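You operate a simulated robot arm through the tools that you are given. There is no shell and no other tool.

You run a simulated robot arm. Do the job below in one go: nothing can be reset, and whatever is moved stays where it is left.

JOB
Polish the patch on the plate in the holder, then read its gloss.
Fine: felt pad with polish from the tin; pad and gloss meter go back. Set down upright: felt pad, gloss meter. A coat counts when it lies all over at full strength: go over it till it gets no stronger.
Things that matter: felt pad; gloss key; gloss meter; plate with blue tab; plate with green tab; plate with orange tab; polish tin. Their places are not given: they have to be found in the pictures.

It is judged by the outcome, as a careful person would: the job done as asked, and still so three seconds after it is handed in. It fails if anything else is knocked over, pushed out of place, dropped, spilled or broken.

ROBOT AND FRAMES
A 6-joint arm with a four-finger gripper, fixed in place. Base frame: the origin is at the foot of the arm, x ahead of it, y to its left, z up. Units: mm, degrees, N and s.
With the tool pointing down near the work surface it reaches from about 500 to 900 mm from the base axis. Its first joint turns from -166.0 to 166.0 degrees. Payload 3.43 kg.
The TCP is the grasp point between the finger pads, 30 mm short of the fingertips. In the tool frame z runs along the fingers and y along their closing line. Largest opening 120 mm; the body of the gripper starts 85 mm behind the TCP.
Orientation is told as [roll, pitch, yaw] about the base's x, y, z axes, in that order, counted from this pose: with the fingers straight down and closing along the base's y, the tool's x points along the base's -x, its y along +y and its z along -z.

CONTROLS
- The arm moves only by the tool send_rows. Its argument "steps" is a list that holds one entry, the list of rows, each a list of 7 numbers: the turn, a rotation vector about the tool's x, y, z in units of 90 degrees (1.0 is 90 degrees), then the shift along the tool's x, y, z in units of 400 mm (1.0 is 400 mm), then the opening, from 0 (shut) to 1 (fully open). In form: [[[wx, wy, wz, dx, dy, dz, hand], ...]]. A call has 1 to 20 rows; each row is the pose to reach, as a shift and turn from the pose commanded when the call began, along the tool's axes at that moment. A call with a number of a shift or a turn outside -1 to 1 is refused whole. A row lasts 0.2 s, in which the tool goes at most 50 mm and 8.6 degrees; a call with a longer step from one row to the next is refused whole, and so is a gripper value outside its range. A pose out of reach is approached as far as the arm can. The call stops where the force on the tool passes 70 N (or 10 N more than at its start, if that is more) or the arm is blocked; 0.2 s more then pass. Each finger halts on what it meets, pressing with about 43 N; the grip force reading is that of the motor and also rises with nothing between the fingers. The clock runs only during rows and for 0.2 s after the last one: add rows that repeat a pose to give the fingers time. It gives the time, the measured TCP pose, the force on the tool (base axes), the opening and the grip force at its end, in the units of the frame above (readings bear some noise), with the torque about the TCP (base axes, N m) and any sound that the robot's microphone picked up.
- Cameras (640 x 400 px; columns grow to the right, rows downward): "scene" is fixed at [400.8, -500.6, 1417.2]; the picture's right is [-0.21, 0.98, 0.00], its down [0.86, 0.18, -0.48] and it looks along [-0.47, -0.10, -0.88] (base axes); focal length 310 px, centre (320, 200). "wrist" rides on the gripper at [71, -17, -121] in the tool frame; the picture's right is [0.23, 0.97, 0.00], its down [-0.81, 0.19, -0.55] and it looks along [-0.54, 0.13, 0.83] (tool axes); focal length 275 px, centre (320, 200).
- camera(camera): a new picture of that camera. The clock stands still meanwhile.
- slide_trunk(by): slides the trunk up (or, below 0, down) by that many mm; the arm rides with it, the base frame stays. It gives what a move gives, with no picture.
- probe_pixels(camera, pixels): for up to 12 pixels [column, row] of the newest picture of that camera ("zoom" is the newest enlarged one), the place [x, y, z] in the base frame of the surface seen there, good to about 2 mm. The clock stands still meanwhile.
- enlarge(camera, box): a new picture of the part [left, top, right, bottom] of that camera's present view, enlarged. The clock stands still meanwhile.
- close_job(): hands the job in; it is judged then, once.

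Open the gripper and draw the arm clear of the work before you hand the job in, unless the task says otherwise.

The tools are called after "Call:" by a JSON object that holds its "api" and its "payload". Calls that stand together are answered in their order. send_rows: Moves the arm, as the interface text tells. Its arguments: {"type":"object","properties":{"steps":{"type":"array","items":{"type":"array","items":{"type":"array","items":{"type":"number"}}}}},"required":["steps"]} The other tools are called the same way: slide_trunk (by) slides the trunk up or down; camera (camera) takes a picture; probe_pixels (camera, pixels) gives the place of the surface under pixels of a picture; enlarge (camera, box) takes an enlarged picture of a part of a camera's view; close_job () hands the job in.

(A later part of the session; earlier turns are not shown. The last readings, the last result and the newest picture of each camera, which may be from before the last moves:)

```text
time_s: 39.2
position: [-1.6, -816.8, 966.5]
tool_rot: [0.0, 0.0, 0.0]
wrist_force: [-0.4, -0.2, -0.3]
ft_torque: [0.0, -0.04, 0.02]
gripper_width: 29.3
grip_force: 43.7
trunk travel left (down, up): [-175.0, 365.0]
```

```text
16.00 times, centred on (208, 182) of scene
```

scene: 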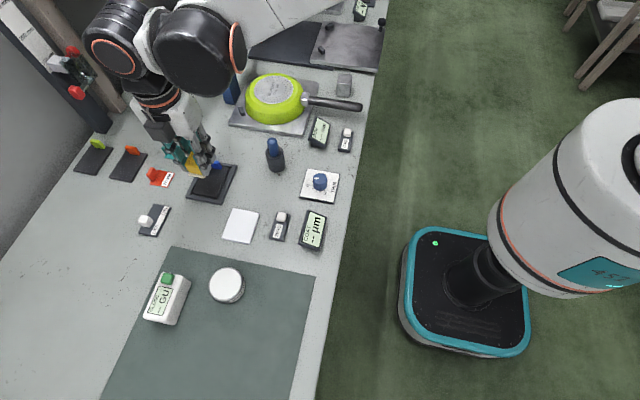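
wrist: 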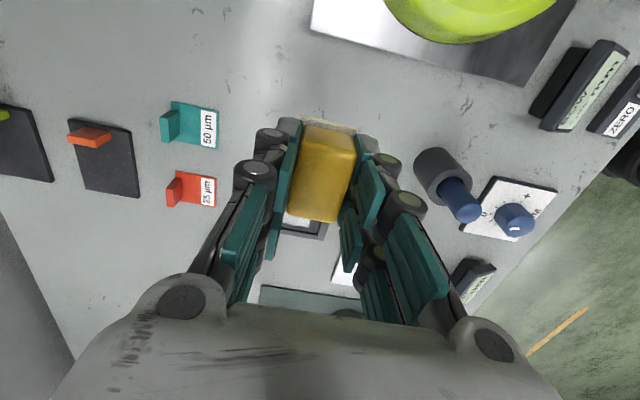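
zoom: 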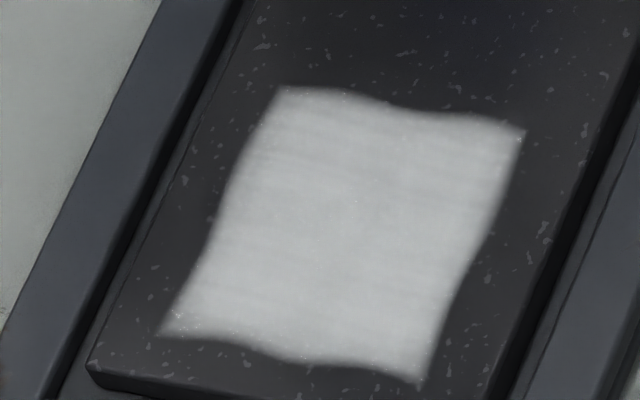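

Felt still carries polish. I go over the patch again with overlapping strokes, then compare with the same view.

Call:
{"api": "send_rows", "payload": {"steps": [[[0, 0, 0, -0.1, 0, 0, 0], [0, 0, 0, -0.2, 0, 0, 0], [0, 0, 0, -0.26, 0, 0.06, 0], [0, 0, 0, -0.26, 0, 0.14, 0], [0, 0, 0, -0.26, 0, 0.21, 0], [0, 0, 0, -0.26, 0, 0.24, 0], [0, 0, 0, -0.26, 0, 0.2505, 0], [0, 0, 0, -0.24, 0, 0.2505, 0], [0, 0, 0, -0.24, -0.015, 0.2505, 0], [0, 0, 0, -0.24, -0.03, 0.2505, 0], [0, 0, 0, -0.26, -0.03, 0.2505, 0], [0, 0, 0, -0.2775, -0.03, 0.2505, 0], [0, 0, 0, -0.2775, -0.015, 0.2505, 0], [0, 0, 0, -0.2775, 0, 0.2505, 0], [0, 0, 0, -0.2775, 0.015, 0.2505, 0], [0, 0, 0, -0.2775, 0.03, 0.2505, 0], [0, 0, 0, -0.26, 0.03, 0.2505, 0], [0, 0, 0, -0.24, 0.03, 0.2505, 0], [0, 0, 0, -0.24, 0.01, 0.2505, 0], [0, 0, 0, -0.26, 0, 0.2505, 0]]]}}

Call:
{"api": "send_rows", "payload": {"steps": [[[0, 0, 0, 0.0175, 0, 0, 0], [0, 0, 0, 0, 0, 0, 0], [0, 0, 0, -0.0175, 0, 0, 0], [0, 0, 0, -0.0175, -0.016, 0, 0], [0, 0, 0, 0, -0.016, 0, 0], [0, 0, 0, 0.0175, -0.016, 0, 0], [0, 0, 0, 0.0175, -0.03, 0, 0], [0, 0, 0, 0, -0.03, 0, 0], [0, 0, 0, -0.0175, -0.03, 0, 0], [0, 0, 0, -0.0175, -0.015, 0, 0], [0, 0, 0, -0.0175, 0, 0, 0], [0, 0, 0, -0.0175, 0.016, 0, 0], [0, 0, 0, 0, 0.016, 0, 0], [0, 0, 0, 0.0175, 0.016, 0, 0], [0, 0, 0, 0.0175, 0.03, 0, 0], [0, 0, 0, 0, 0.03, 0, 0], [0, 0, 0, -0.0175, 0.03, 0, 0], [0, 0, 0, -0.0175, 0.015, 0, 0], [0, 0, 0, 0, 0, 0, 0], [0, 0, 0, 0, 0, -0.03, 0]]]}}

Call:
{"api": "send_rows", "payload": {"steps": [[[0, 0, 0, 0, 0, -0.08, 0], [0, 0, 0, 0.05, 0, -0.15, 0], [0, 0, 0, 0.15, 0, -0.2, 0], [0, 0, 0, 0.24, 0, -0.22, 0], [0, 0, 0, 0.24, 0, -0.22, 0]]]}}

Call:
{"api": "enlarge", "payload": {"camera": "scene", "box": [195, 170, 220, 195]}}

```text
time_s: 43.4
position: [100.4, -814.2, 867.3]
tool_rot: [-0.1, -0.1, -0.1]
wrist_force: [-6.1, 1.3, 14.9]
ft_torque: [0.09, 0.14, -0.03]
gripper_width: 29.4
grip_force: 42.6
trunk travel left (down, up): [-175.0, 365.0]
```

```text
time_s: 47.6
position: [101.8, -817.0, 878.1]
tool_rot: [0.0, -0.1, 0.1]
wrist_force: [-1.4, -1.0, -1.6]
ft_torque: [-0.01, 0.0, 0.0]
gripper_width: 29.1
grip_force: 42.8
trunk travel left (down, up): [-175.0, 365.0]
```

```text
time_s: 48.8
position: [7.8, -814.2, 965.9]
tool_rot: [0.1, -0.1, 0.0]
wrist_force: [-0.6, 1.2, -1.2]
ft_torque: [-0.02, 0.02, -0.02]
gripper_width: 29.3
grip_force: 43.4
trunk travel left (down, up): [-175.0, 365.0]
```

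```text
16.00 times, centred on (208, 182) of scene
```

zoom: 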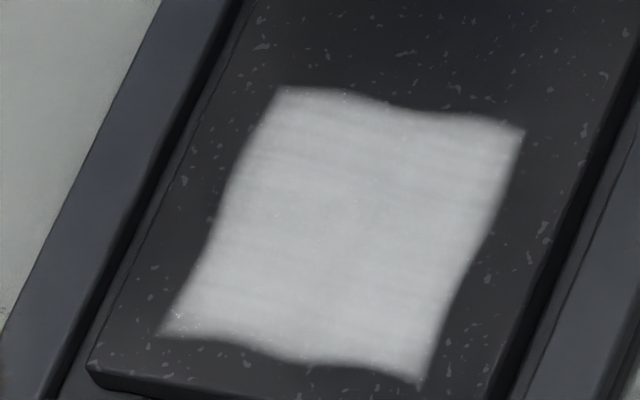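

Slightly denser. I'll do another, more thorough pass reaching further at the corners, then compare again.

Call:
{"api": "send_rows", "payload": {"steps": [[[0, 0, 0, -0.1, 0, 0, 0], [0, 0, 0, -0.2, 0, 0.04, 0], [0, 0, 0, -0.24, 0, 0.1, 0], [0, 0, 0, -0.24, 0, 0.18, 0], [0, 0, 0, -0.24, 0, 0.23, 0], [0, 0, 0, -0.24, 0, 0.2515, 0], [0, 0, 0, -0.22, -0.015, 0.2515, 0], [0, 0, 0, -0.22, -0.034, 0.2515, 0], [0, 0, 0, -0.24, -0.034, 0.2515, 0], [0, 0, 0, -0.26, -0.034, 0.2515, 0], [0, 0, 0, -0.24, -0.034, 0.2515, 0], [0, 0, 0, -0.22, -0.025, 0.2515, 0], [0, 0, 0, -0.24, -0.02, 0.2515, 0], [0, 0, 0, -0.26, -0.02, 0.2515, 0], [0, 0, 0, -0.24, -0.01, 0.2515, 0], [0, 0, 0, -0.22, -0.01, 0.2515, 0], [0, 0, 0, -0.24, 0, 0.2515, 0], [0, 0, 0, -0.26, 0, 0.2515, 0], [0, 0, 0, -0.24, 0, 0.2515, 0], [0, 0, 0, -0.22, 0, 0.2515, 0]]]}}

Call:
{"api": "send_rows", "payload": {"steps": [[[0, 0, 0, 0, 0.012, 0, 0], [0, 0, 0, -0.02, 0.012, 0, 0], [0, 0, 0, -0.04, 0.012, 0, 0], [0, 0, 0, -0.04, 0.024, 0, 0], [0, 0, 0, -0.02, 0.024, 0, 0], [0, 0, 0, 0, 0.024, 0, 0], [0, 0, 0, 0, 0.034, 0, 0], [0, 0, 0, -0.02, 0.034, 0, 0], [0, 0, 0, -0.04, 0.034, 0, 0], [0, 0, 0, -0.02, 0.034, 0, 0], [0, 0, 0, 0, 0.034, 0, 0], [0, 0, 0, 0, 0.017, 0, 0], [0, 0, 0, 0, 0, 0, 0], [0, 0, 0, 0, -0.017, 0, 0], [0, 0, 0, 0, -0.034, 0, 0], [0, 0, 0, -0.02, -0.034, 0, 0], [0, 0, 0, -0.02, -0.017, 0, 0], [0, 0, 0, -0.02, 0, 0, 0], [0, 0, 0, -0.02, 0.017, 0, 0], [0, 0, 0, -0.02, 0.034, 0, 0]]]}}

Call:
{"api": "send_rows", "payload": {"steps": [[[0, 0, 0, -0.02, 0, 0, 0], [0, 0, 0, -0.02, -0.017, 0, 0], [0, 0, 0, -0.02, -0.034, 0, 0], [0, 0, 0, -0.02, -0.051, 0, 0], [0, 0, 0, -0.02, -0.068, 0, 0], [0, 0, 0, 0, -0.068, 0, 0], [0, 0, 0, 0, -0.051, 0, 0], [0, 0, 0, 0, -0.034, 0, 0], [0, 0, 0, 0, -0.034, -0.03, 0], [0, 0, 0, 0, -0.034, -0.11, 0], [0, 0, 0, 0.05, -0.034, -0.18, 0], [0, 0, 0, 0.15, -0.034, -0.23, 0], [0, 0, 0, 0.24, -0.034, -0.25, 0], [0, 0, 0, 0.24, -0.034, -0.25, 0]]]}}

Call:
{"api": "enlarge", "payload": {"camera": "scene", "box": [195, 170, 220, 195]}}

```text
time_s: 53.0
position: [96.5, -813.1, 867.1]
tool_rot: [0.0, 0.0, 0.1]
wrist_force: [6.2, 0.8, 20.5]
ft_torque: [0.05, -0.24, 0.03]
gripper_width: 29.3
grip_force: 42.9
trunk travel left (down, up): [-175.0, 365.0]
```

```text
time_s: 57.2
position: [101.8, -799.4, 867.5]
tool_rot: [0.0, 0.0, 0.1]
wrist_force: [0.3, -4.4, 17.5]
ft_torque: [-0.21, -0.01, 0.0]
gripper_width: 29.5
grip_force: 43.3
trunk travel left (down, up): [-175.0, 365.0]
```

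```text
time_s: 60.2
position: [5.0, -814.9, 966.8]
tool_rot: [0.0, 0.1, 0.1]
wrist_force: [-0.4, 0.1, -1.3]
ft_torque: [0.01, -0.02, -0.01]
gripper_width: 29.4
grip_force: 43.1
trunk travel left (down, up): [-175.0, 365.0]
```

```text
16.00 times, centred on (208, 182) of scene
```

zoom: 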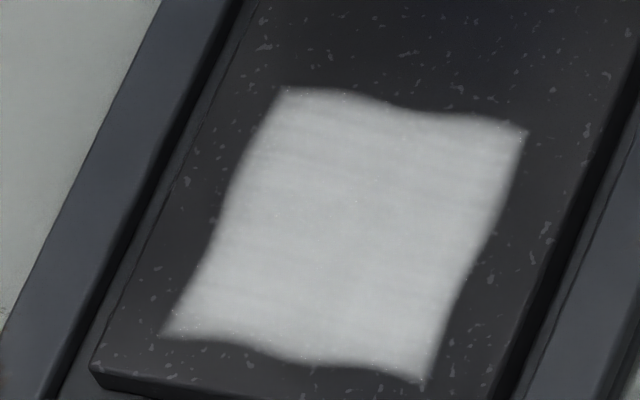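

The patch looks more even. I check the felt colour once more to judge whether its charge has dropped.

Call:
{"api": "enlarge", "payload": {"camera": "wrist", "box": [270, 100, 380, 160]}}

Call:
{"api": "camera", "payload": {"camera": "scene"}}

```text
5.82 times, centred on (325, 130) of wrist
```

zoom: 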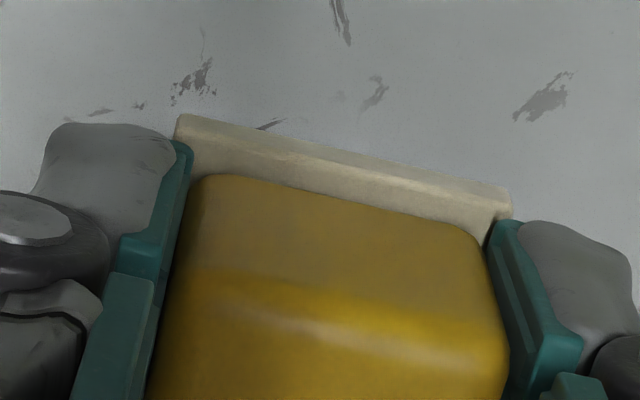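

```text
taken
```

scene: 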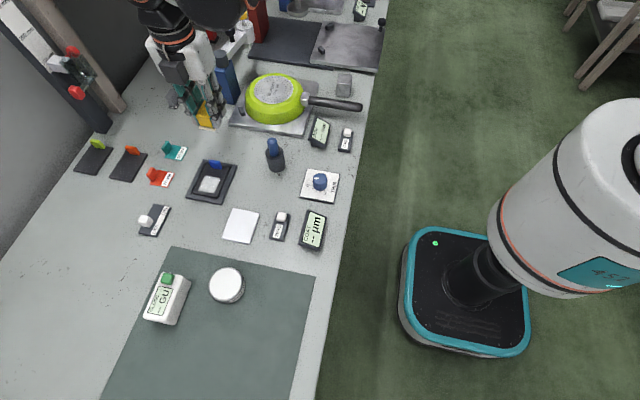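

To be sure of full strength I reload the pad once: back over the tin at (304.5,-697).

Call:
{"api": "send_rows", "payload": {"steps": [[[0, 0, 0, -0.0933, 0.0367, 0, 0], [0, 0, 0, -0.1866, 0.0733, 0, 0], [0, 0, 0, -0.28, 0.11, 0, 0], [0, 0, 0, -0.3732, 0.1467, 0, 0], [0, 0, 0, -0.4664, 0.1833, 0.02, 0], [0, 0, 0, -0.5597, 0.22, 0.05, 0], [0, 0, 0, -0.653, 0.2566, 0.08, 0], [0, 0, 0, -0.7463, 0.2933, 0.1, 0], [0, 0, 0, -0.7463, 0.2933, 0.1, 0], [0, 0, 0, -0.7463, 0.2933, 0.14, 0], [0, 0, 0, -0.7463, 0.2933, 0.175, 0], [0, 0, 0, -0.7463, 0.2933, 0.175, 0]]]}}

Call:
{"api": "send_rows", "payload": {"steps": [[[0, 0, 0, 0, 0, 0.012, 0], [0, 0, 0, 0, 0, 0.018, 0], [0, 0, 0, 0, 0, 0.018, 0]]]}}

Call:
{"api": "enlarge", "payload": {"camera": "scene", "box": [180, 240, 280, 320]}}

```text
time_s: 62.8
position: [304.9, -696.6, 897.3]
tool_rot: [0.0, 0.1, 0.0]
wrist_force: [-0.7, 0.2, -1.2]
ft_torque: [-0.01, -0.01, 0.0]
gripper_width: 29.4
grip_force: 43.1
trunk travel left (down, up): [-175.0, 365.0]
```

```text
time_s: 63.6
position: [303.5, -696.5, 887.9]
tool_rot: [0.0, 0.0, -0.1]
wrist_force: [-0.5, -0.8, -0.5]
ft_torque: [-0.02, 0.0, 0.01]
gripper_width: 29.2
grip_force: 42.6
trunk travel left (down, up): [-175.0, 365.0]
```

```text
5.00 times, centred on (230, 280) of scene
```

zoom: 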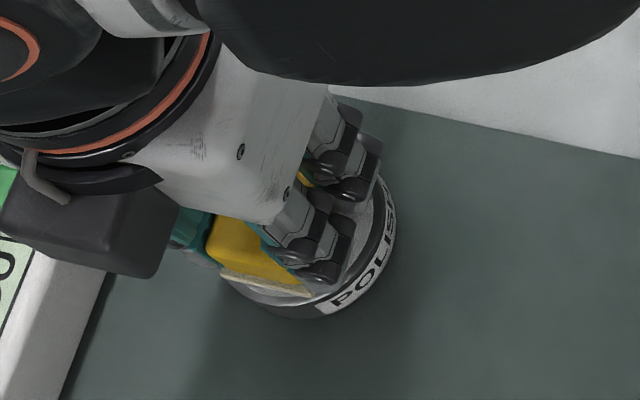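

Just above the polish; I creep in 1 mm steps.

Call:
{"api": "send_rows", "payload": {"steps": [[[0, 0, 0, 0, 0, 0.0025, 0], [0, 0, 0, 0, 0, 0.0025, 0]]]}}

Call:
{"api": "send_rows", "payload": {"steps": [[[0, 0, 0, 0, 0, 0.0025, 0], [0, 0, 0, 0, 0, 0.0025, 0]]]}}

```text
time_s: 64.2
position: [304.4, -697.6, 887.9]
tool_rot: [0.0, 0.0, 0.0]
wrist_force: [-0.2, 0.3, -2.2]
ft_torque: [-0.01, 0.03, 0.02]
gripper_width: 29.4
grip_force: 42.8
trunk travel left (down, up): [-175.0, 365.0]
```

```text
time_s: 64.8
position: [303.6, -697.7, 886.7]
tool_rot: [0.0, 0.0, 0.0]
wrist_force: [0.4, -1.4, 2.6]
ft_torque: [-0.04, -0.07, 0.01]
gripper_width: 29.4
grip_force: 43.0
trunk travel left (down, up): [-175.0, 365.0]
```

Contact begins (2.6 N). I press 0.8 mm more, hold, and lift 45 mm.

Call:
{"api": "send_rows", "payload": {"steps": [[[0, 0, 0, 0, 0, 0.002, 0], [0, 0, 0, 0, 0, 0.002, 0], [0, 0, 0, 0, 0, 0.002, 0], [0, 0, 0, 0, 0, 0.002, 0]]]}}

Call:
{"api": "send_rows", "payload": {"steps": [[[0, 0, 0, 0, 0, 0, 0], [0, 0, 0, 0, 0, -0.02, 0], [0, 0, 0, 0, 0, -0.07, 0], [0, 0, 0, 0, 0, -0.12, 0], [0, 0, 0, 0, 0, -0.12, 0]]]}}

Call:
{"api": "enlarge", "payload": {"camera": "scene", "box": [180, 240, 280, 320]}}

```text
time_s: 65.8
position: [304.7, -696.6, 885.9]
tool_rot: [-0.1, 0.0, 0.0]
wrist_force: [0.3, -4.3, 15.4]
ft_torque: [-0.19, -0.05, 0.04]
gripper_width: 29.2
grip_force: 42.6
trunk travel left (down, up): [-175.0, 365.0]
```

```text
time_s: 67.0
position: [304.7, -695.4, 934.8]
tool_rot: [0.1, -0.1, 0.0]
wrist_force: [0.0, -0.6, -0.3]
ft_torque: [0.0, 0.01, -0.02]
gripper_width: 29.3
grip_force: 42.9
trunk travel left (down, up): [-175.0, 365.0]
```

```text
5.00 times, centred on (230, 280) of scene
```

zoom: 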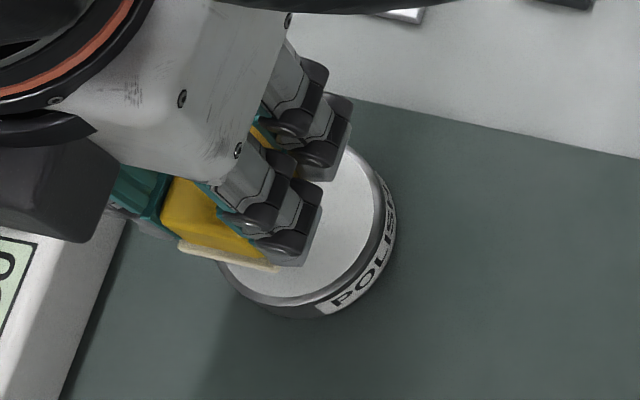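

Tin unmoved, felt freshly cream. I return over the patch and lower to just above contact.

Call:
{"api": "send_rows", "payload": {"steps": [[[0, 0, 0, 0.0844, -0.049, 0, 0], [0, 0, 0, 0.1688, -0.098, 0, 0], [0, 0, 0, 0.2531, -0.1469, 0, 0], [0, 0, 0, 0.3375, -0.1959, 0, 0], [0, 0, 0, 0.4219, -0.2448, 0, 0], [0, 0, 0, 0.5063, -0.2938, 0, 0], [0, 0, 0, 0.5063, -0.2938, 0.06, 0], [0, 0, 0, 0.5063, -0.2938, 0.12, 0], [0, 0, 0, 0.5063, -0.2938, 0.155, 0], [0, 0, 0, 0.5063, -0.2938, 0.16, 0], [0, 0, 0, 0.5063, -0.2938, 0.16, 0]]]}}

Call:
{"api": "send_rows", "payload": {"steps": [[[0, 0, 0, 0, 0, 0.004, 0], [0, 0, 0, 0, 0, 0.006, 0], [0, 0, 0, 0, 0, 0.006, 0]]]}}

Call:
{"api": "send_rows", "payload": {"steps": [[[0, 0, 0, 0, 0, 0.0015, 0], [0, 0, 0, 0, 0, 0.0015, 0]]]}}

```text
time_s: 69.4
position: [102.6, -815.2, 870.2]
tool_rot: [0.0, 0.0, 0.1]
wrist_force: [-0.8, -0.4, -0.7]
ft_torque: [0.05, 0.04, 0.01]
gripper_width: 29.2
grip_force: 43.0
trunk travel left (down, up): [-175.0, 365.0]
```

```text
time_s: 70.2
position: [101.6, -815.0, 867.8]
tool_rot: [0.0, -0.1, 0.0]
wrist_force: [0.5, -0.6, -0.9]
ft_torque: [-0.01, -0.01, -0.01]
gripper_width: 29.4
grip_force: 43.1
trunk travel left (down, up): [-175.0, 365.0]
```

```text
time_s: 70.8
position: [101.8, -815.1, 867.3]
tool_rot: [-0.1, -0.1, -0.1]
wrist_force: [-0.7, -0.2, -0.5]
ft_torque: [-0.03, 0.02, -0.01]
gripper_width: 29.6
grip_force: 43.3
trunk travel left (down, up): [-175.0, 365.0]
```

Not touching yet; another ~0.8 mm steps.

Call:
{"api": "send_rows", "payload": {"steps": [[[0, 0, 0, 0, 0, 0.002, 0], [0, 0, 0, 0, 0, 0.002, 0]]]}}

Call:
{"api": "send_rows", "payload": {"steps": [[[0, 0, 0, 0, 0, 0.002, 0], [0, 0, 0, 0, 0, 0.002, 0]]]}}

```text
time_s: 71.4
position: [102.0, -814.0, 866.1]
tool_rot: [0.0, 0.0, 0.1]
wrist_force: [0.2, -0.6, 1.4]
ft_torque: [-0.01, -0.03, -0.02]
gripper_width: 29.2
grip_force: 43.1
trunk travel left (down, up): [-175.0, 365.0]
```

```text
time_s: 72.0
position: [103.0, -815.1, 867.8]
tool_rot: [-0.1, 0.0, 0.0]
wrist_force: [-0.2, -5.4, 16.8]
ft_torque: [-0.19, 0.01, 0.01]
gripper_width: 29.2
grip_force: 43.4
trunk travel left (down, up): [-175.0, 365.0]
```

17 N contact. I rub over the patch in overlapping strokes.

Call:
{"api": "send_rows", "payload": {"steps": [[[0, 0, 0, 0.02, 0, 0, 0], [0, 0, 0, 0.02, -0.016, 0, 0], [0, 0, 0, 0.02, -0.032, 0, 0], [0, 0, 0, 0, -0.032, 0, 0], [0, 0, 0, -0.02, -0.032, 0, 0], [0, 0, 0, -0.02, -0.02, 0, 0], [0, 0, 0, 0, -0.02, 0, 0], [0, 0, 0, 0.02, -0.02, 0, 0], [0, 0, 0, 0.02, -0.006, 0, 0], [0, 0, 0, 0, -0.006, 0, 0], [0, 0, 0, -0.02, -0.006, 0, 0], [0, 0, 0, -0.02, 0.008, 0, 0], [0, 0, 0, 0, 0.008, 0, 0], [0, 0, 0, 0.02, 0.008, 0, 0], [0, 0, 0, 0.02, 0.02, 0, 0], [0, 0, 0, 0, 0.02, 0, 0], [0, 0, 0, -0.02, 0.02, 0, 0], [0, 0, 0, -0.02, 0.032, 0, 0], [0, 0, 0, 0, 0.032, 0, 0], [0, 0, 0, 0.02, 0.032, 0, 0]]]}}

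Call:
{"api": "send_rows", "payload": {"steps": [[[0, 0, 0, 0, -0.016, 0, 0], [0, 0, 0, 0, -0.032, 0, 0], [0, 0, 0, 0, -0.048, 0, 0], [0, 0, 0, 0, -0.064, 0, 0], [0, 0, 0, -0.013, -0.064, 0, 0], [0, 0, 0, -0.013, -0.048, 0, 0], [0, 0, 0, -0.013, -0.032, 0, 0], [0, 0, 0, -0.013, -0.016, 0, 0], [0, 0, 0, -0.013, 0, 0, 0], [0, 0, 0, -0.026, 0, 0, 0], [0, 0, 0, -0.026, -0.016, 0, 0], [0, 0, 0, -0.026, -0.032, 0, 0], [0, 0, 0, -0.026, -0.048, 0, 0], [0, 0, 0, -0.026, -0.064, 0, 0], [0, 0, 0, -0.04, -0.064, 0, 0], [0, 0, 0, -0.04, -0.048, 0, 0], [0, 0, 0, -0.04, -0.032, 0, 0], [0, 0, 0, -0.04, -0.016, 0, 0], [0, 0, 0, -0.04, 0, 0, 0], [0, 0, 0, -0.02, -0.032, 0, 0]]]}}

Call:
{"api": "send_rows", "payload": {"steps": [[[0, 0, 0, 0, 0, -0.03, 0], [0, 0, 0, 0, 0, -0.11, 0], [0, 0, 0, 0.05, 0, -0.18, 0], [0, 0, 0, 0.15, 0, -0.23, 0], [0, 0, 0, 0.24, 0, -0.25, 0], [0, 0, 0, 0.24, 0, -0.25, 0]]]}}

Call:
{"api": "enlarge", "payload": {"camera": "scene", "box": [195, 170, 220, 195]}}

```text
time_s: 76.2
position: [94.2, -799.5, 866.4]
tool_rot: [0.0, 0.1, 0.0]
wrist_force: [6.7, 2.2, 26.0]
ft_torque: [-0.01, -0.29, 0.07]
gripper_width: 29.2
grip_force: 43.3
trunk travel left (down, up): [-175.0, 365.0]
```

```text
time_s: 80.4
position: [102.0, -814.0, 866.8]
tool_rot: [-0.1, 0.0, 0.0]
wrist_force: [1.0, 4.2, 14.3]
ft_torque: [0.13, -0.1, 0.02]
gripper_width: 29.3
grip_force: 42.9
trunk travel left (down, up): [-175.0, 365.0]
```

```text
time_s: 81.8
position: [5.9, -815.9, 967.6]
tool_rot: [-0.1, 0.0, 0.0]
wrist_force: [-0.8, -0.1, -0.8]
ft_torque: [-0.01, -0.06, 0.02]
gripper_width: 29.4
grip_force: 43.6
trunk travel left (down, up): [-175.0, 365.0]
```

```text
16.00 times, centred on (208, 182) of scene
```

zoom: 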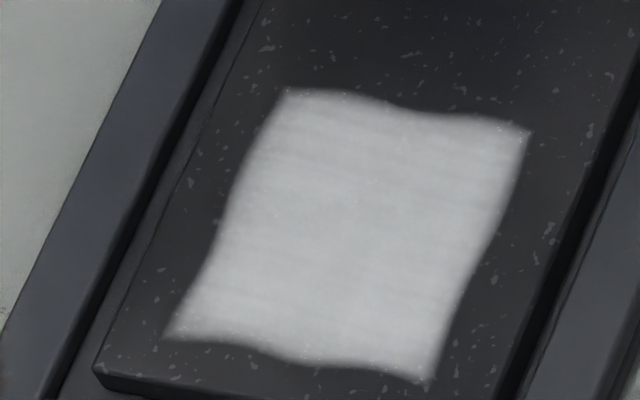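

The coat looks the same as in the last two checks, so it's at full strength. Now I bring the pad back above its original spot (303.4,-585.2), yaw -5.1°.

Call:
{"api": "send_rows", "payload": {"steps": [[[0, 0, 0, -0.0929, 0.0717, 0, 0], [0, 0, 0, -0.1859, 0.1433, 0, 0], [0, 0, 0, -0.2788, 0.215, 0, 0], [0, 0, 0, -0.3718, 0.2867, 0, 0], [0, 0, 0.01, -0.4647, 0.3583, 0, 0], [0, 0, 0.025, -0.5576, 0.43, 0.02, 0], [0, 0, 0.04, -0.6506, 0.5016, 0.05, 0], [0, 0, 0.0567, -0.7435, 0.5733, 0.09, 0], [0, 0, 0.0567, -0.7435, 0.5733, 0.12, 0], [0, 0, 0.0567, -0.7435, 0.5733, 0.12, 0]]]}}

Call:
{"api": "camera", "payload": {"camera": "wrist"}}

```text
time_s: 84.0
position: [304.9, -587.3, 917.0]
tool_rot: [-0.1, 0.0, -5.1]
wrist_force: [0.3, -1.2, -0.7]
ft_torque: [0.01, -0.01, 0.02]
gripper_width: 29.5
grip_force: 43.1
trunk travel left (down, up): [-175.0, 365.0]
```

```text
taken
```

wrist: 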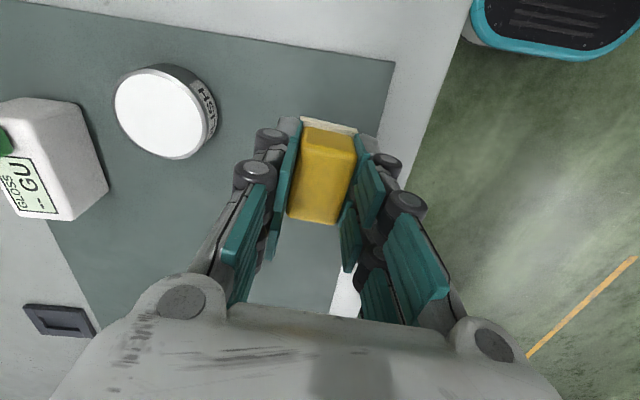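

Above the original spot. I descend 54 mm, then creep to contact with the mat.

Call:
{"api": "send_rows", "payload": {"steps": [[[0, 0, 0, 0, 0, 0.05, 0], [0, 0, 0, 0, 0, 0.1, 0], [0, 0, 0, 0, 0, 0.13, 0], [0, 0, 0, 0, 0, 0.135, 0], [0, 0, 0, 0, 0, 0.135, 0]]]}}

Call:
{"api": "send_rows", "payload": {"steps": [[[0, 0, 0, 0, 0, 0.003, 0], [0, 0, 0, 0, 0, 0.003, 0]]]}}

Call:
{"api": "send_rows", "payload": {"steps": [[[0, 0, 0, 0, 0, 0.0025, 0], [0, 0, 0, 0, 0, 0.0025, 0]]]}}

```text
time_s: 85.2
position: [304.3, -586.6, 863.4]
tool_rot: [-0.1, 0.0, -5.1]
wrist_force: [0.1, 0.1, -0.3]
ft_torque: [-0.01, -0.02, -0.01]
gripper_width: 29.4
grip_force: 43.1
trunk travel left (down, up): [-175.0, 365.0]
```

```text
time_s: 85.8
position: [302.8, -586.2, 861.0]
tool_rot: [0.0, 0.0, -5.2]
wrist_force: [0.9, 0.5, -0.8]
ft_torque: [0.03, 0.02, 0.01]
gripper_width: 29.0
grip_force: 43.1
trunk travel left (down, up): [-175.0, 365.0]
```

```text
time_s: 86.4
position: [303.1, -585.9, 861.2]
tool_rot: [0.0, 0.0, -5.1]
wrist_force: [-0.1, 0.2, -0.2]
ft_torque: [0.01, -0.02, 0.02]
gripper_width: 29.4
grip_force: 43.5
trunk travel left (down, up): [-175.0, 365.0]
```

Not yet on the mat; a few more 0.8 mm steps.

Call:
{"api": "send_rows", "payload": {"steps": [[[0, 0, 0, 0, 0, 0.002, 0], [0, 0, 0, 0, 0, 0.002, 0]]]}}

Call:
{"api": "send_rows", "payload": {"steps": [[[0, 0, 0, 0, 0, 0.002, 0], [0, 0, 0, 0, 0, 0.002, 0]]]}}

```text
time_s: 87.0
position: [302.8, -585.5, 860.2]
tool_rot: [0.0, 0.0, -5.1]
wrist_force: [-0.1, -0.7, -0.7]
ft_torque: [-0.01, 0.03, -0.04]
gripper_width: 29.4
grip_force: 43.2
trunk travel left (down, up): [-175.0, 365.0]
```

```text
time_s: 87.6
position: [304.4, -586.0, 858.8]
tool_rot: [0.0, 0.1, -5.1]
wrist_force: [-0.5, 0.6, -0.7]
ft_torque: [0.01, -0.01, 0.0]
gripper_width: 29.3
grip_force: 42.8
trunk travel left (down, up): [-175.0, 365.0]
```

Call:
{"api": "send_rows", "payload": {"steps": [[[0, 0, 0, 0, 0, 0.002, 0], [0, 0, 0, 0, 0, 0.002, 0]]]}}

Call:
{"api": "enlarge", "payload": {"camera": "scene", "box": [230, 250, 330, 330]}}

```text
time_s: 88.2
position: [303.6, -585.7, 860.2]
tool_rot: [-0.1, 0.0, -5.1]
wrist_force: [3.3, -3.6, 16.6]
ft_torque: [-0.06, -0.16, -0.02]
gripper_width: 29.2
grip_force: 42.8
trunk travel left (down, up): [-175.0, 365.0]
```

```text
5.00 times, centred on (280, 290) of scene
```

zoom: 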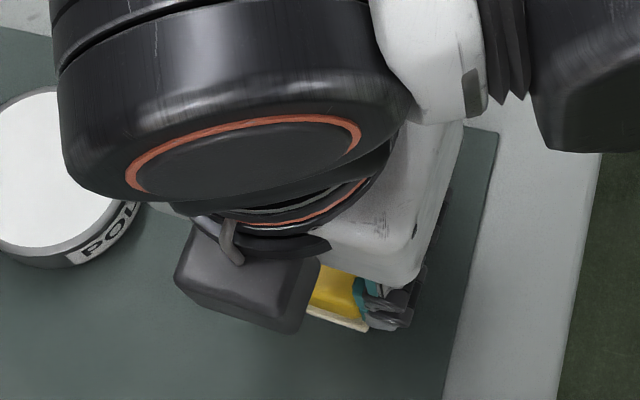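

The felt is on the mat (16.6 N). I ease 0.4 mm, open the fingers to ~60 mm and rise.

Call:
{"api": "send_rows", "payload": {"steps": [[[0, 0, 0, 0, 0, -0.001, 0], [0, 0, 0, 0, 0, -0.001, 0.26], [0, 0, 0, 0, 0, -0.001, 0.32], [0, 0, 0, 0, 0, -0.001, 0.42], [0, 0, 0, 0, 0, -0.001, 0.5], [0, 0, 0, 0, 0, -0.001, 0.5]]]}}

Call:
{"api": "send_rows", "payload": {"steps": [[[0, 0, 0, 0, 0, -0.03, 0.5], [0, 0, 0, 0, 0, -0.1, 0.5], [0, 0, 0, 0, 0, -0.2, 0.5], [0, 0, 0, 0, 0, -0.25, 0.5], [0, 0, 0, 0, 0, -0.25, 0.5]]]}}

Call:
{"api": "camera", "payload": {"camera": "wrist"}}

```text
time_s: 89.6
position: [303.1, -586.6, 860.4]
tool_rot: [0.0, 0.0, -5.1]
wrist_force: [0.1, 0.9, 0.0]
ft_torque: [-0.02, 0.02, -0.03]
gripper_width: 60.2
grip_force: 0.1
trunk travel left (down, up): [-175.0, 365.0]
```

```text
time_s: 90.8
position: [302.5, -585.6, 960.8]
tool_rot: [0.0, 0.0, -5.1]
wrist_force: [-0.5, 0.0, 0.5]
ft_torque: [-0.02, 0.01, -0.02]
gripper_width: 59.9
grip_force: 0.0
trunk travel left (down, up): [-175.0, 365.0]
```

```text
taken
```

wrist: 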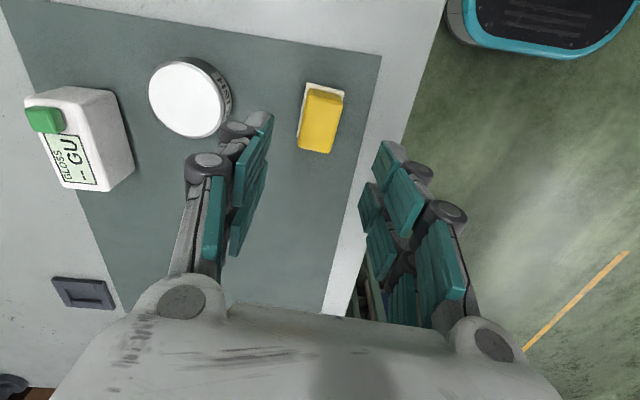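

The pad sits back upright in its place. Next I move above the gloss meter (350,-785) with the fingers open.

Call:
{"api": "send_rows", "payload": {"steps": [[[0, 0, -0.011, -0.032, -0.097, -0.01, 0.7], [0, 0, -0.023, -0.064, -0.194, -0.02, 0.7], [0, 0, -0.034, -0.096, -0.291, -0.03, 0.7], [0, 0, -0.045, -0.129, -0.388, -0.0375, 0.7], [0, 0, -0.0567, -0.1608, -0.4856, -0.0375, 0.7], [0, 0, -0.0567, -0.1608, -0.4856, -0.0375, 0.7], [0, 0, -0.0567, -0.1608, -0.4856, -0.0375, 0.7]]]}}

Call:
{"api": "camera", "payload": {"camera": "wrist"}}

Call:
{"api": "enlarge", "payload": {"camera": "wrist", "box": [260, 60, 380, 180]}}

```text
time_s: 92.4
position: [349.5, -783.9, 972.1]
tool_rot: [0.0, 0.0, 0.1]
wrist_force: [-0.9, -0.8, -0.4]
ft_torque: [-0.02, -0.02, -0.01]
gripper_width: 83.9
grip_force: 0.1
trunk travel left (down, up): [-175.0, 365.0]
```

```text
taken
```

wrist: 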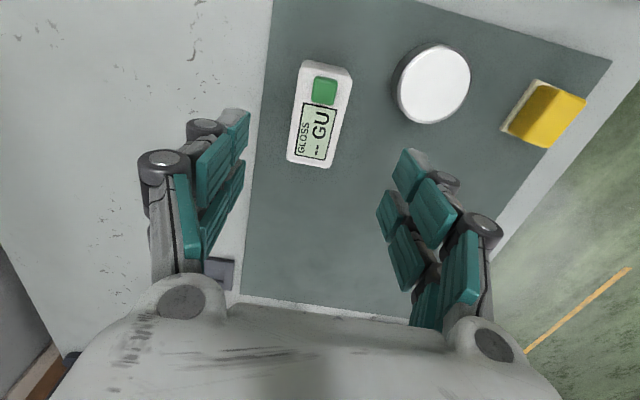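

```text
3.33 times, centred on (320, 120) of wrist
```

zoom: 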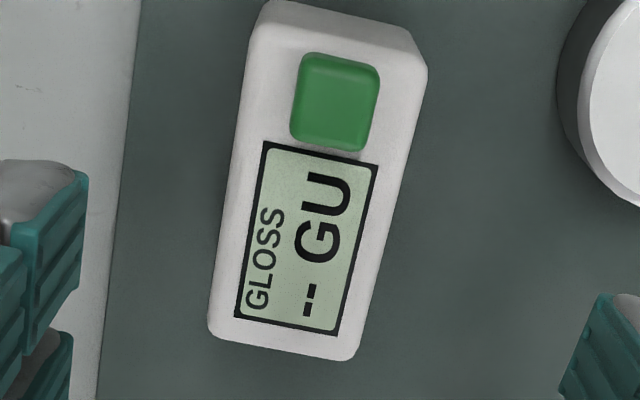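

I probe the meter's outline here for its centre and yaw.

Call:
{"api": "probe_pixels", "payload": {"camera": "zoom", "pixels": [[255, 40], [422, 75], [215, 320], [350, 350], [240, 150], [400, 180], [225, 260], [370, 270], [335, 100], [290, 8], [300, 65], [370, 140]]}}

```text
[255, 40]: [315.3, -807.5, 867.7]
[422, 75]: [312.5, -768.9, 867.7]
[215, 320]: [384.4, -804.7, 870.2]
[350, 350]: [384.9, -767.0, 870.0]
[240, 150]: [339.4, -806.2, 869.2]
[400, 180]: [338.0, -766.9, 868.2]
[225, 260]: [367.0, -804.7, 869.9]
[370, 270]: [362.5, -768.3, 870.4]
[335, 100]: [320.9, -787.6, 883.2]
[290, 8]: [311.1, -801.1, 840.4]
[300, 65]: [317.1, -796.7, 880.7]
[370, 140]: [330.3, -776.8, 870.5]
```

Meter centre ≈(349.5,-787), yaw ≈ +1.9°, width ~38, top z≈870, key top ≈884. I align and descend to TCP z≈860.

Call:
{"api": "send_rows", "payload": {"steps": [[[0, 0, -0.02, 0, -0.005, 0.05, 0.7], [0, 0, -0.02, 0, -0.005, 0.11, 0.7], [0, 0, -0.02, 0, -0.005, 0.17, 0.7], [0, 0, -0.02, 0, -0.005, 0.23, 0.7], [0, 0, -0.02, 0, -0.005, 0.265, 0.7], [0, 0, -0.02, 0, -0.005, 0.285, 0.7], [0, 0, -0.02, 0, -0.005, 0.285, 0.7]]]}}

Call:
{"api": "camera", "payload": {"camera": "wrist"}}

Call:
{"api": "camera", "payload": {"camera": "scene"}}

```text
time_s: 94.0
position: [349.6, -788.1, 858.6]
tool_rot: [0.1, 0.0, 1.7]
wrist_force: [-0.5, -0.5, 0.4]
ft_torque: [-0.01, -0.01, 0.01]
gripper_width: 84.1
grip_force: 0.1
trunk travel left (down, up): [-175.0, 365.0]
```

```text
taken
```

wrist: 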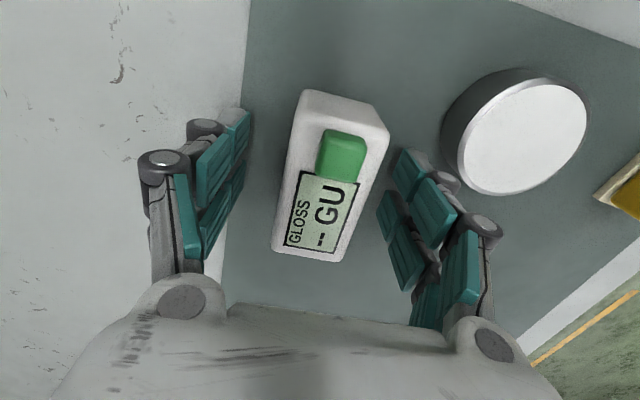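

```text
taken
```

scene: 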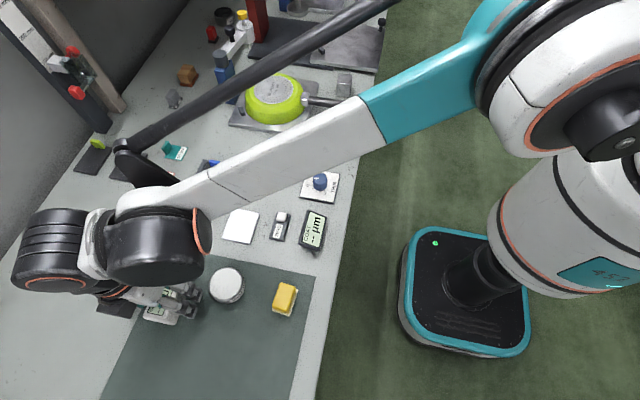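

The fingers straddle the meter, clear of the tin. I close on it.

Call:
{"api": "send_rows", "payload": {"steps": [[[0, 0, 0, 0, 0, 0, 0.5], [0, 0, 0, 0, 0, 0, 0.4], [0, 0, 0, 0, 0, 0, 0.34], [0, 0, 0, 0, 0, 0, 0.2], [0, 0, 0, 0, 0, 0, 0], [0, 0, 0, 0, 0, 0, 0], [0, 0, 0, 0, 0, 0, 0]]]}}

Call:
{"api": "camera", "payload": {"camera": "wrist"}}

```text
time_s: 95.6
position: [348.4, -788.3, 857.9]
tool_rot: [0.0, 0.0, 1.8]
wrist_force: [0.0, 4.1, 2.1]
ft_torque: [0.24, 0.04, -0.03]
gripper_width: 41.8
grip_force: 42.8
trunk travel left (down, up): [-175.0, 365.0]
```

```text
taken
```

wrist: 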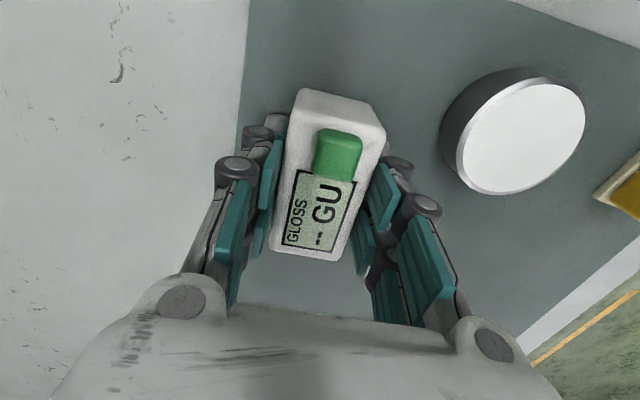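

Gripped at 41.8 mm. I lift the meter 70 mm and turn to yaw 0.

Call:
{"api": "send_rows", "payload": {"steps": [[[0, 0, 0, 0, 0, -0.015, 0], [0, 0, 0, 0, 0, -0.05, 0], [0, 0, 0.01, 0, 0, -0.1, 0], [0, 0, 0.02, 0, 0, -0.15, 0], [0, 0, 0.02, 0, 0, -0.18, 0], [0, 0, 0.02, 0, 0, -0.18, 0]]]}}

Call:
{"api": "camera", "payload": {"camera": "wrist"}}

```text
time_s: 97.0
position: [351.4, -788.0, 932.0]
tool_rot: [0.0, -0.1, 0.0]
wrist_force: [-0.9, -0.8, -3.0]
ft_torque: [0.04, -0.03, 0.0]
gripper_width: 41.6
grip_force: 43.5
trunk travel left (down, up): [-175.0, 365.0]
```

```text
taken
```

wrist: 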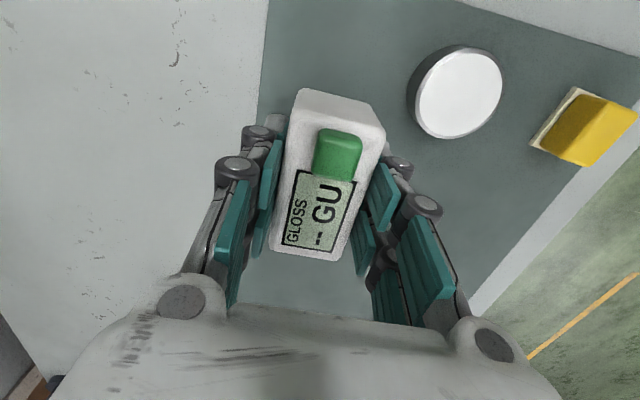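

The meter hangs level. I carry it over the patch, aiming its centre at (104.5,-814.8).

Call:
{"api": "send_rows", "payload": {"steps": [[[0, 0, 0, 0.09, -0.01, 0, 0], [0, 0, 0, 0.2, -0.022, 0, 0], [0, 0, 0, 0.31, -0.034, 0, 0], [0, 0, 0, 0.42, -0.046, 0, 0], [0, 0, 0, 0.53, -0.058, 0, 0], [0, 0, 0, 0.613, -0.0678, 0, 0], [0, 0, 0, 0.613, -0.0678, 0, 0], [0, 0, 0, 0.613, -0.0678, 0.05, 0], [0, 0, 0, 0.613, -0.0678, 0.1, 0], [0, 0, 0, 0.613, -0.0678, 0.1, 0]]]}}

Call:
{"api": "camera", "payload": {"camera": "wrist"}}

Call:
{"api": "enlarge", "payload": {"camera": "scene", "box": [160, 120, 260, 220]}}

```text
time_s: 99.2
position: [105.0, -815.9, 892.5]
tool_rot: [0.0, 0.1, 0.0]
wrist_force: [0.3, -0.4, -2.0]
ft_torque: [0.02, 0.0, -0.02]
gripper_width: 41.4
grip_force: 42.9
trunk travel left (down, up): [-175.0, 365.0]
```

```text
taken
```

wrist: 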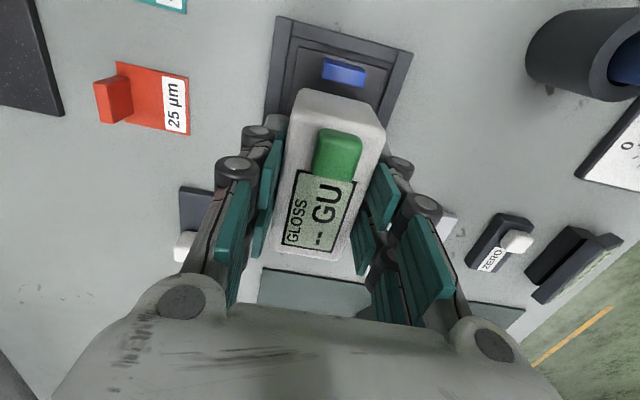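

```text
4.00 times, centred on (210, 170) of scene
```

zoom: 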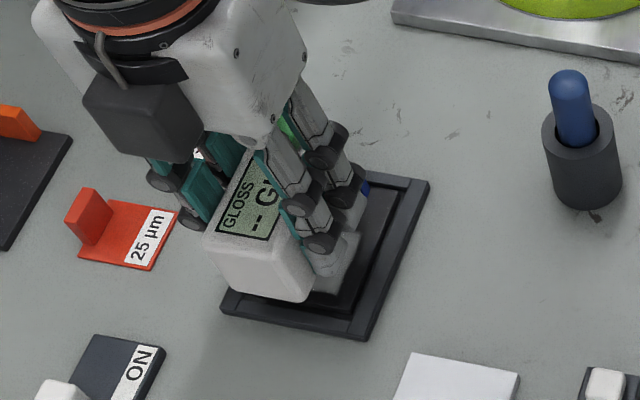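

I probe the meter's near end and the tab in the wrist view to be sure of clearance before lowering.

Call:
{"api": "enlarge", "payload": {"camera": "wrist", "box": [260, 20, 420, 160]}}

Call:
{"api": "probe_pixels", "payload": {"camera": "wrist", "pixels": [[304, 91], [340, 100], [378, 112], [330, 66], [343, 68], [360, 72], [345, 82], [326, 80], [300, 100], [384, 130], [340, 150], [290, 60]]}}

```text
2.86 times, centred on (340, 90) of wrist
```

zoom: 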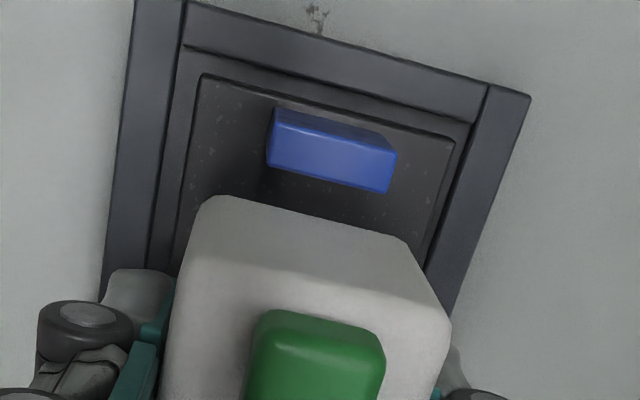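

```text
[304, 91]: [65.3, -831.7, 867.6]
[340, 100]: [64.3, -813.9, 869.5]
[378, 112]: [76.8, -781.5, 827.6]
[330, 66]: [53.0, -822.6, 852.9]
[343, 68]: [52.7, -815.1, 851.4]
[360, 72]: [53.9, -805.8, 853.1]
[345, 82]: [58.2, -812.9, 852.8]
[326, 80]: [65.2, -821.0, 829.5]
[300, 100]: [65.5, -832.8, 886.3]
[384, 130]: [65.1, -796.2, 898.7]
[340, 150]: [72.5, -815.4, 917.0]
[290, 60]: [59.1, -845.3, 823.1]
```

The meter end is at x≈64.5, the tab ends near x≈60: clear. I lower 21 mm, then creep to contact.

Call:
{"api": "send_rows", "payload": {"steps": [[[0, 0, 0, 0, 0, 0.025, 0], [0, 0, 0, 0, 0, 0.045, 0], [0, 0, 0, 0, 0, 0.0525, 0], [0, 0, 0, 0, 0, 0.0525, 0]]]}}

Call:
{"api": "send_rows", "payload": {"steps": [[[0, 0, 0, 0, 0, 0.004, 0], [0, 0, 0, 0, 0, 0.004, 0]]]}}

Call:
{"api": "send_rows", "payload": {"steps": [[[0, 0, 0, 0, 0, 0.0025, 0], [0, 0, 0, 0, 0, 0.0025, 0]]]}}

```text
time_s: 100.2
position: [105.6, -814.9, 870.2]
tool_rot: [0.0, 0.0, 0.0]
wrist_force: [-0.6, 0.2, -3.4]
ft_torque: [-0.01, 0.03, -0.01]
gripper_width: 41.7
grip_force: 42.7
trunk travel left (down, up): [-175.0, 365.0]
```

```text
time_s: 100.8
position: [105.8, -814.3, 869.8]
tool_rot: [-0.1, 0.0, -0.1]
wrist_force: [-0.3, -0.2, -2.0]
ft_torque: [-0.01, 0.0, 0.0]
gripper_width: 41.7
grip_force: 43.2
trunk travel left (down, up): [-175.0, 365.0]
```

```text
time_s: 101.4
position: [105.0, -814.7, 868.9]
tool_rot: [0.0, 0.0, 0.0]
wrist_force: [-0.2, -1.3, -3.5]
ft_torque: [0.0, 0.0, -0.02]
gripper_width: 41.7
grip_force: 42.7
trunk travel left (down, up): [-175.0, 365.0]
```

Still in air; next small steps.

Call:
{"api": "send_rows", "payload": {"steps": [[[0, 0, 0, 0, 0, 0.0025, 0], [0, 0, 0, 0, 0, 0.0025, 0]]]}}

Call:
{"api": "send_rows", "payload": {"steps": [[[0, 0, 0, 0, 0, 0.0025, 0], [0, 0, 0, 0, 0, 0.0025, 0]]]}}

Call:
{"api": "enlarge", "payload": {"camera": "scene", "box": [160, 120, 260, 220]}}

```text
time_s: 102.0
position: [105.2, -813.1, 867.9]
tool_rot: [0.1, 0.0, -0.1]
wrist_force: [-0.6, -0.5, -2.9]
ft_torque: [0.0, -0.02, 0.03]
gripper_width: 41.6
grip_force: 42.6
trunk travel left (down, up): [-175.0, 365.0]
```

```text
time_s: 102.6
position: [105.9, -813.5, 866.7]
tool_rot: [0.0, 0.0, 0.1]
wrist_force: [0.1, -1.9, 2.9]
ft_torque: [-0.05, 0.04, 0.0]
gripper_width: 41.7
grip_force: 43.0
trunk travel left (down, up): [-175.0, 365.0]
```

```text
4.00 times, centred on (210, 170) of scene
```

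zoom: 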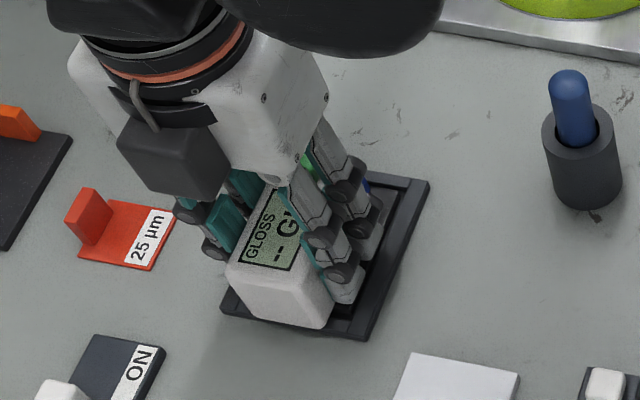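

Contact with the plate (+6 N change). I seat it 0.4 mm more, then release and rise 70 mm.

Call:
{"api": "send_rows", "payload": {"steps": [[[0, 0, 0, 0, 0, 0.001, 0], [0, 0, 0, 0, 0, 0.001, 0.36], [0, 0, 0, 0, 0, 0.001, 0.42], [0, 0, 0, 0, 0, 0.001, 0.55], [0, 0, 0, 0, 0, 0.001, 0.6], [0, 0, 0, 0, 0, 0.001, 0.6]]]}}

Call:
{"api": "send_rows", "payload": {"steps": [[[0, 0, 0, 0, 0, -0.03, 0.6], [0, 0, 0, 0, 0, -0.1, 0.6], [0, 0, 0, 0, 0, -0.2, 0.6], [0, 0, 0, 0, 0, -0.2, 0.6]]]}}

Call:
{"api": "camera", "payload": {"camera": "wrist"}}

Call:
{"api": "enlarge", "payload": {"camera": "wrist", "box": [240, 20, 420, 180]}}

```text
time_s: 104.0
position: [106.5, -813.0, 865.6]
tool_rot: [0.0, -0.1, -0.1]
wrist_force: [-0.2, -0.8, 0.6]
ft_torque: [0.0, -0.03, 0.04]
gripper_width: 72.2
grip_force: 0.1
trunk travel left (down, up): [-175.0, 365.0]
```

```text
time_s: 105.0
position: [104.2, -813.2, 949.5]
tool_rot: [0.0, 0.0, -0.1]
wrist_force: [-0.6, -0.2, -0.6]
ft_torque: [-0.01, -0.05, 0.01]
gripper_width: 72.3
grip_force: 0.2
trunk travel left (down, up): [-175.0, 365.0]
```

```text
taken
```

wrist: 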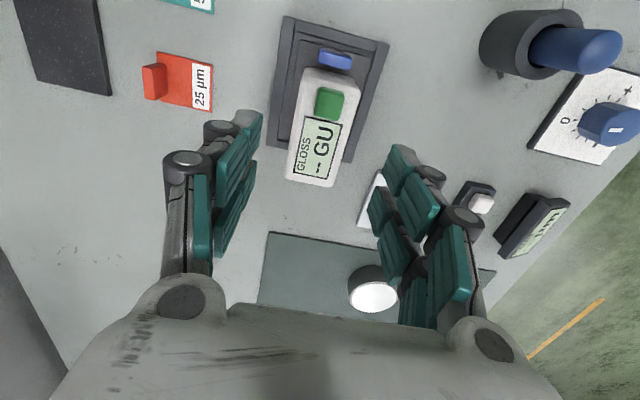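

```text
2.50 times, centred on (330, 100) of wrist
```

zoom: 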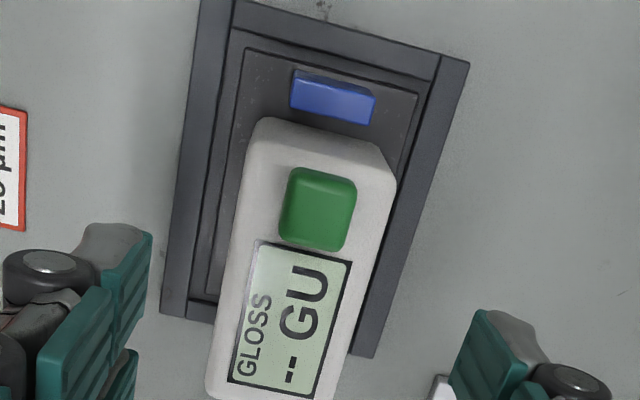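

The meter stands on the plate over the patch. I probe the key for pressing.

Call:
{"api": "probe_pixels", "payload": {"camera": "zoom", "pixels": [[318, 205], [300, 180], [348, 192], [288, 232], [335, 240], [262, 125], [380, 155], [250, 230], [365, 265], [240, 385], [330, 395], [330, 95]]}}

```text
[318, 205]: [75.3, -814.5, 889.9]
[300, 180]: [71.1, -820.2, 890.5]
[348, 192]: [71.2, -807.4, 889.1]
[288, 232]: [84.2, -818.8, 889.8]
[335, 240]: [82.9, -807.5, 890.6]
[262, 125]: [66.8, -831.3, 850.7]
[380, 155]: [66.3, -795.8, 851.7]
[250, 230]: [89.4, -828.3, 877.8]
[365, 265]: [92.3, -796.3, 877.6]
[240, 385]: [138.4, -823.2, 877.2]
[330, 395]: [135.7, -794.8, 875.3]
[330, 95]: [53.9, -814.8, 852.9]
```

Key centre ≈(77.5,-814), top z≈890. I close the fingers and move above it.

Call:
{"api": "send_rows", "payload": {"steps": [[[0, 0, 0, 0.035, 0, 0, 0.3], [0, 0, 0, 0.0688, 0, 0, 0.1], [0, 0, 0, 0.0688, 0, 0, 0], [0, 0, 0, 0.0688, 0, 0, 0], [0, 0, 0, 0.0688, 0, 0, 0]]]}}

Call:
{"api": "camera", "payload": {"camera": "wrist"}}

Call:
{"api": "enlarge", "payload": {"camera": "scene", "box": [160, 100, 260, 220]}}

```text
time_s: 106.2
position: [76.8, -814.3, 947.4]
tool_rot: [0.0, 0.0, 0.0]
wrist_force: [-0.6, -0.1, 0.3]
ft_torque: [0.0, 0.0, -0.01]
gripper_width: 0.0
grip_force: 32.9
trunk travel left (down, up): [-175.0, 365.0]
```

```text
taken
```

wrist: 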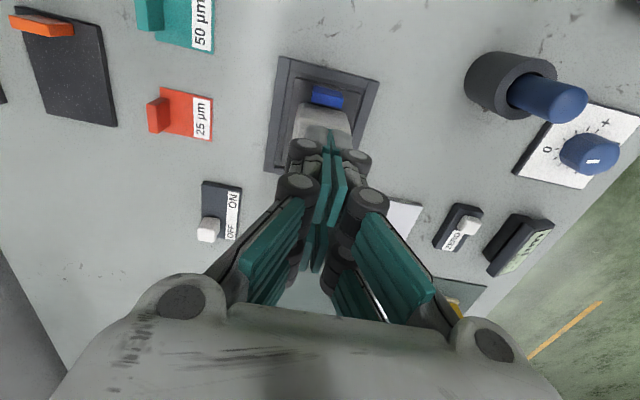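

```text
3.33 times, centred on (210, 160) of scene
```

zoom: 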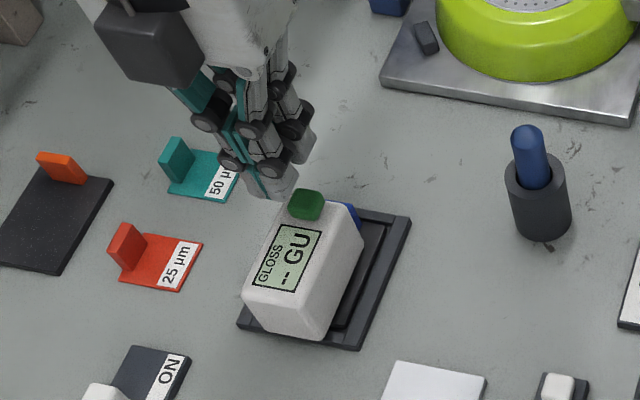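

The closed fingertips are above the key. I lower 22 mm and then creep onto the key.

Call:
{"api": "send_rows", "payload": {"steps": [[[0, 0, 0, 0, 0, 0.03, 0], [0, 0, 0, 0, 0, 0.055, 0], [0, 0, 0, 0, 0, 0.055, 0]]]}}

Call:
{"api": "enlarge", "payload": {"camera": "scene", "box": [160, 120, 260, 220]}}

```text
time_s: 107.0
position: [77.8, -814.4, 925.7]
tool_rot: [0.0, -0.1, 0.0]
wrist_force: [0.3, 1.1, -0.2]
ft_torque: [0.01, 0.01, -0.02]
gripper_width: 0.4
grip_force: 33.2
trunk travel left (down, up): [-175.0, 365.0]
```

```text
4.00 times, centred on (210, 170) of scene
```

zoom: 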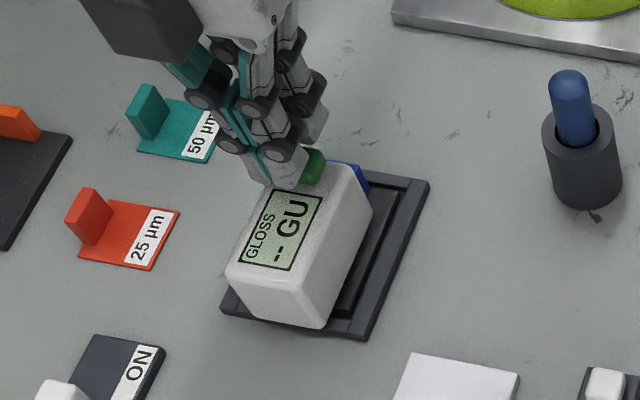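

I probe the visible fingertip bottoms and the key to verify alignment.

Call:
{"api": "probe_pixels", "payload": {"camera": "zoom", "pixels": [[280, 182], [265, 178], [300, 180], [272, 165], [310, 130], [315, 160], [310, 178], [322, 165], [300, 165], [318, 140], [290, 150], [248, 175]]}}

Call:
{"api": "enlarge", "payload": {"camera": "scene", "box": [185, 140, 225, 180]}}

```text
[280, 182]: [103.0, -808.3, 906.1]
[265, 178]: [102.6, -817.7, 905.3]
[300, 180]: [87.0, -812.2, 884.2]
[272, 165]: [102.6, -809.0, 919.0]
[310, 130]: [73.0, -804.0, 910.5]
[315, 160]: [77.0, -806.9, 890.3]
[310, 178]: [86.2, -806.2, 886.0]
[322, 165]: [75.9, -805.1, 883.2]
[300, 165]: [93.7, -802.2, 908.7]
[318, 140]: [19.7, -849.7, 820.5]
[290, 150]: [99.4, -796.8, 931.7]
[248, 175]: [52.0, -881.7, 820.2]
```

```text
10.00 times, centred on (205, 160) of scene
```

zoom: 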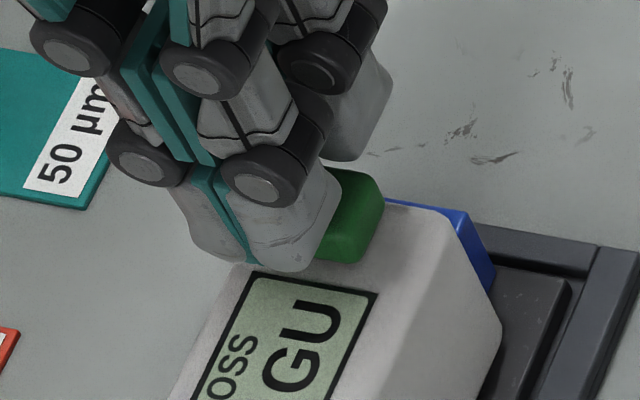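

The hand seems to have two side-by-side finger columns per side (front one reaching x≈103). I look closely with the wrist camera at the tips.

Call:
{"api": "enlarge", "payload": {"camera": "wrist", "box": [250, 80, 400, 280]}}

```text
2.00 times, centred on (325, 180) of wrist
```

zoom: 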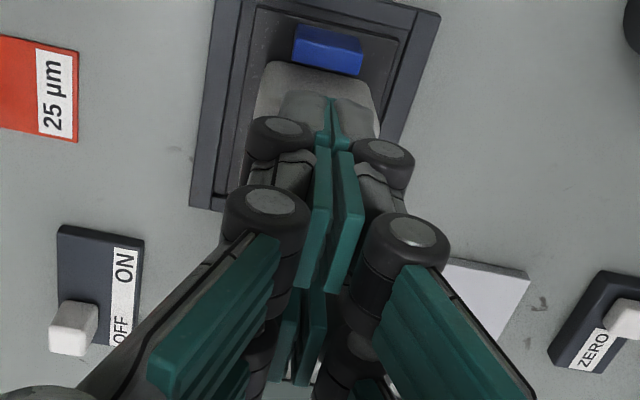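

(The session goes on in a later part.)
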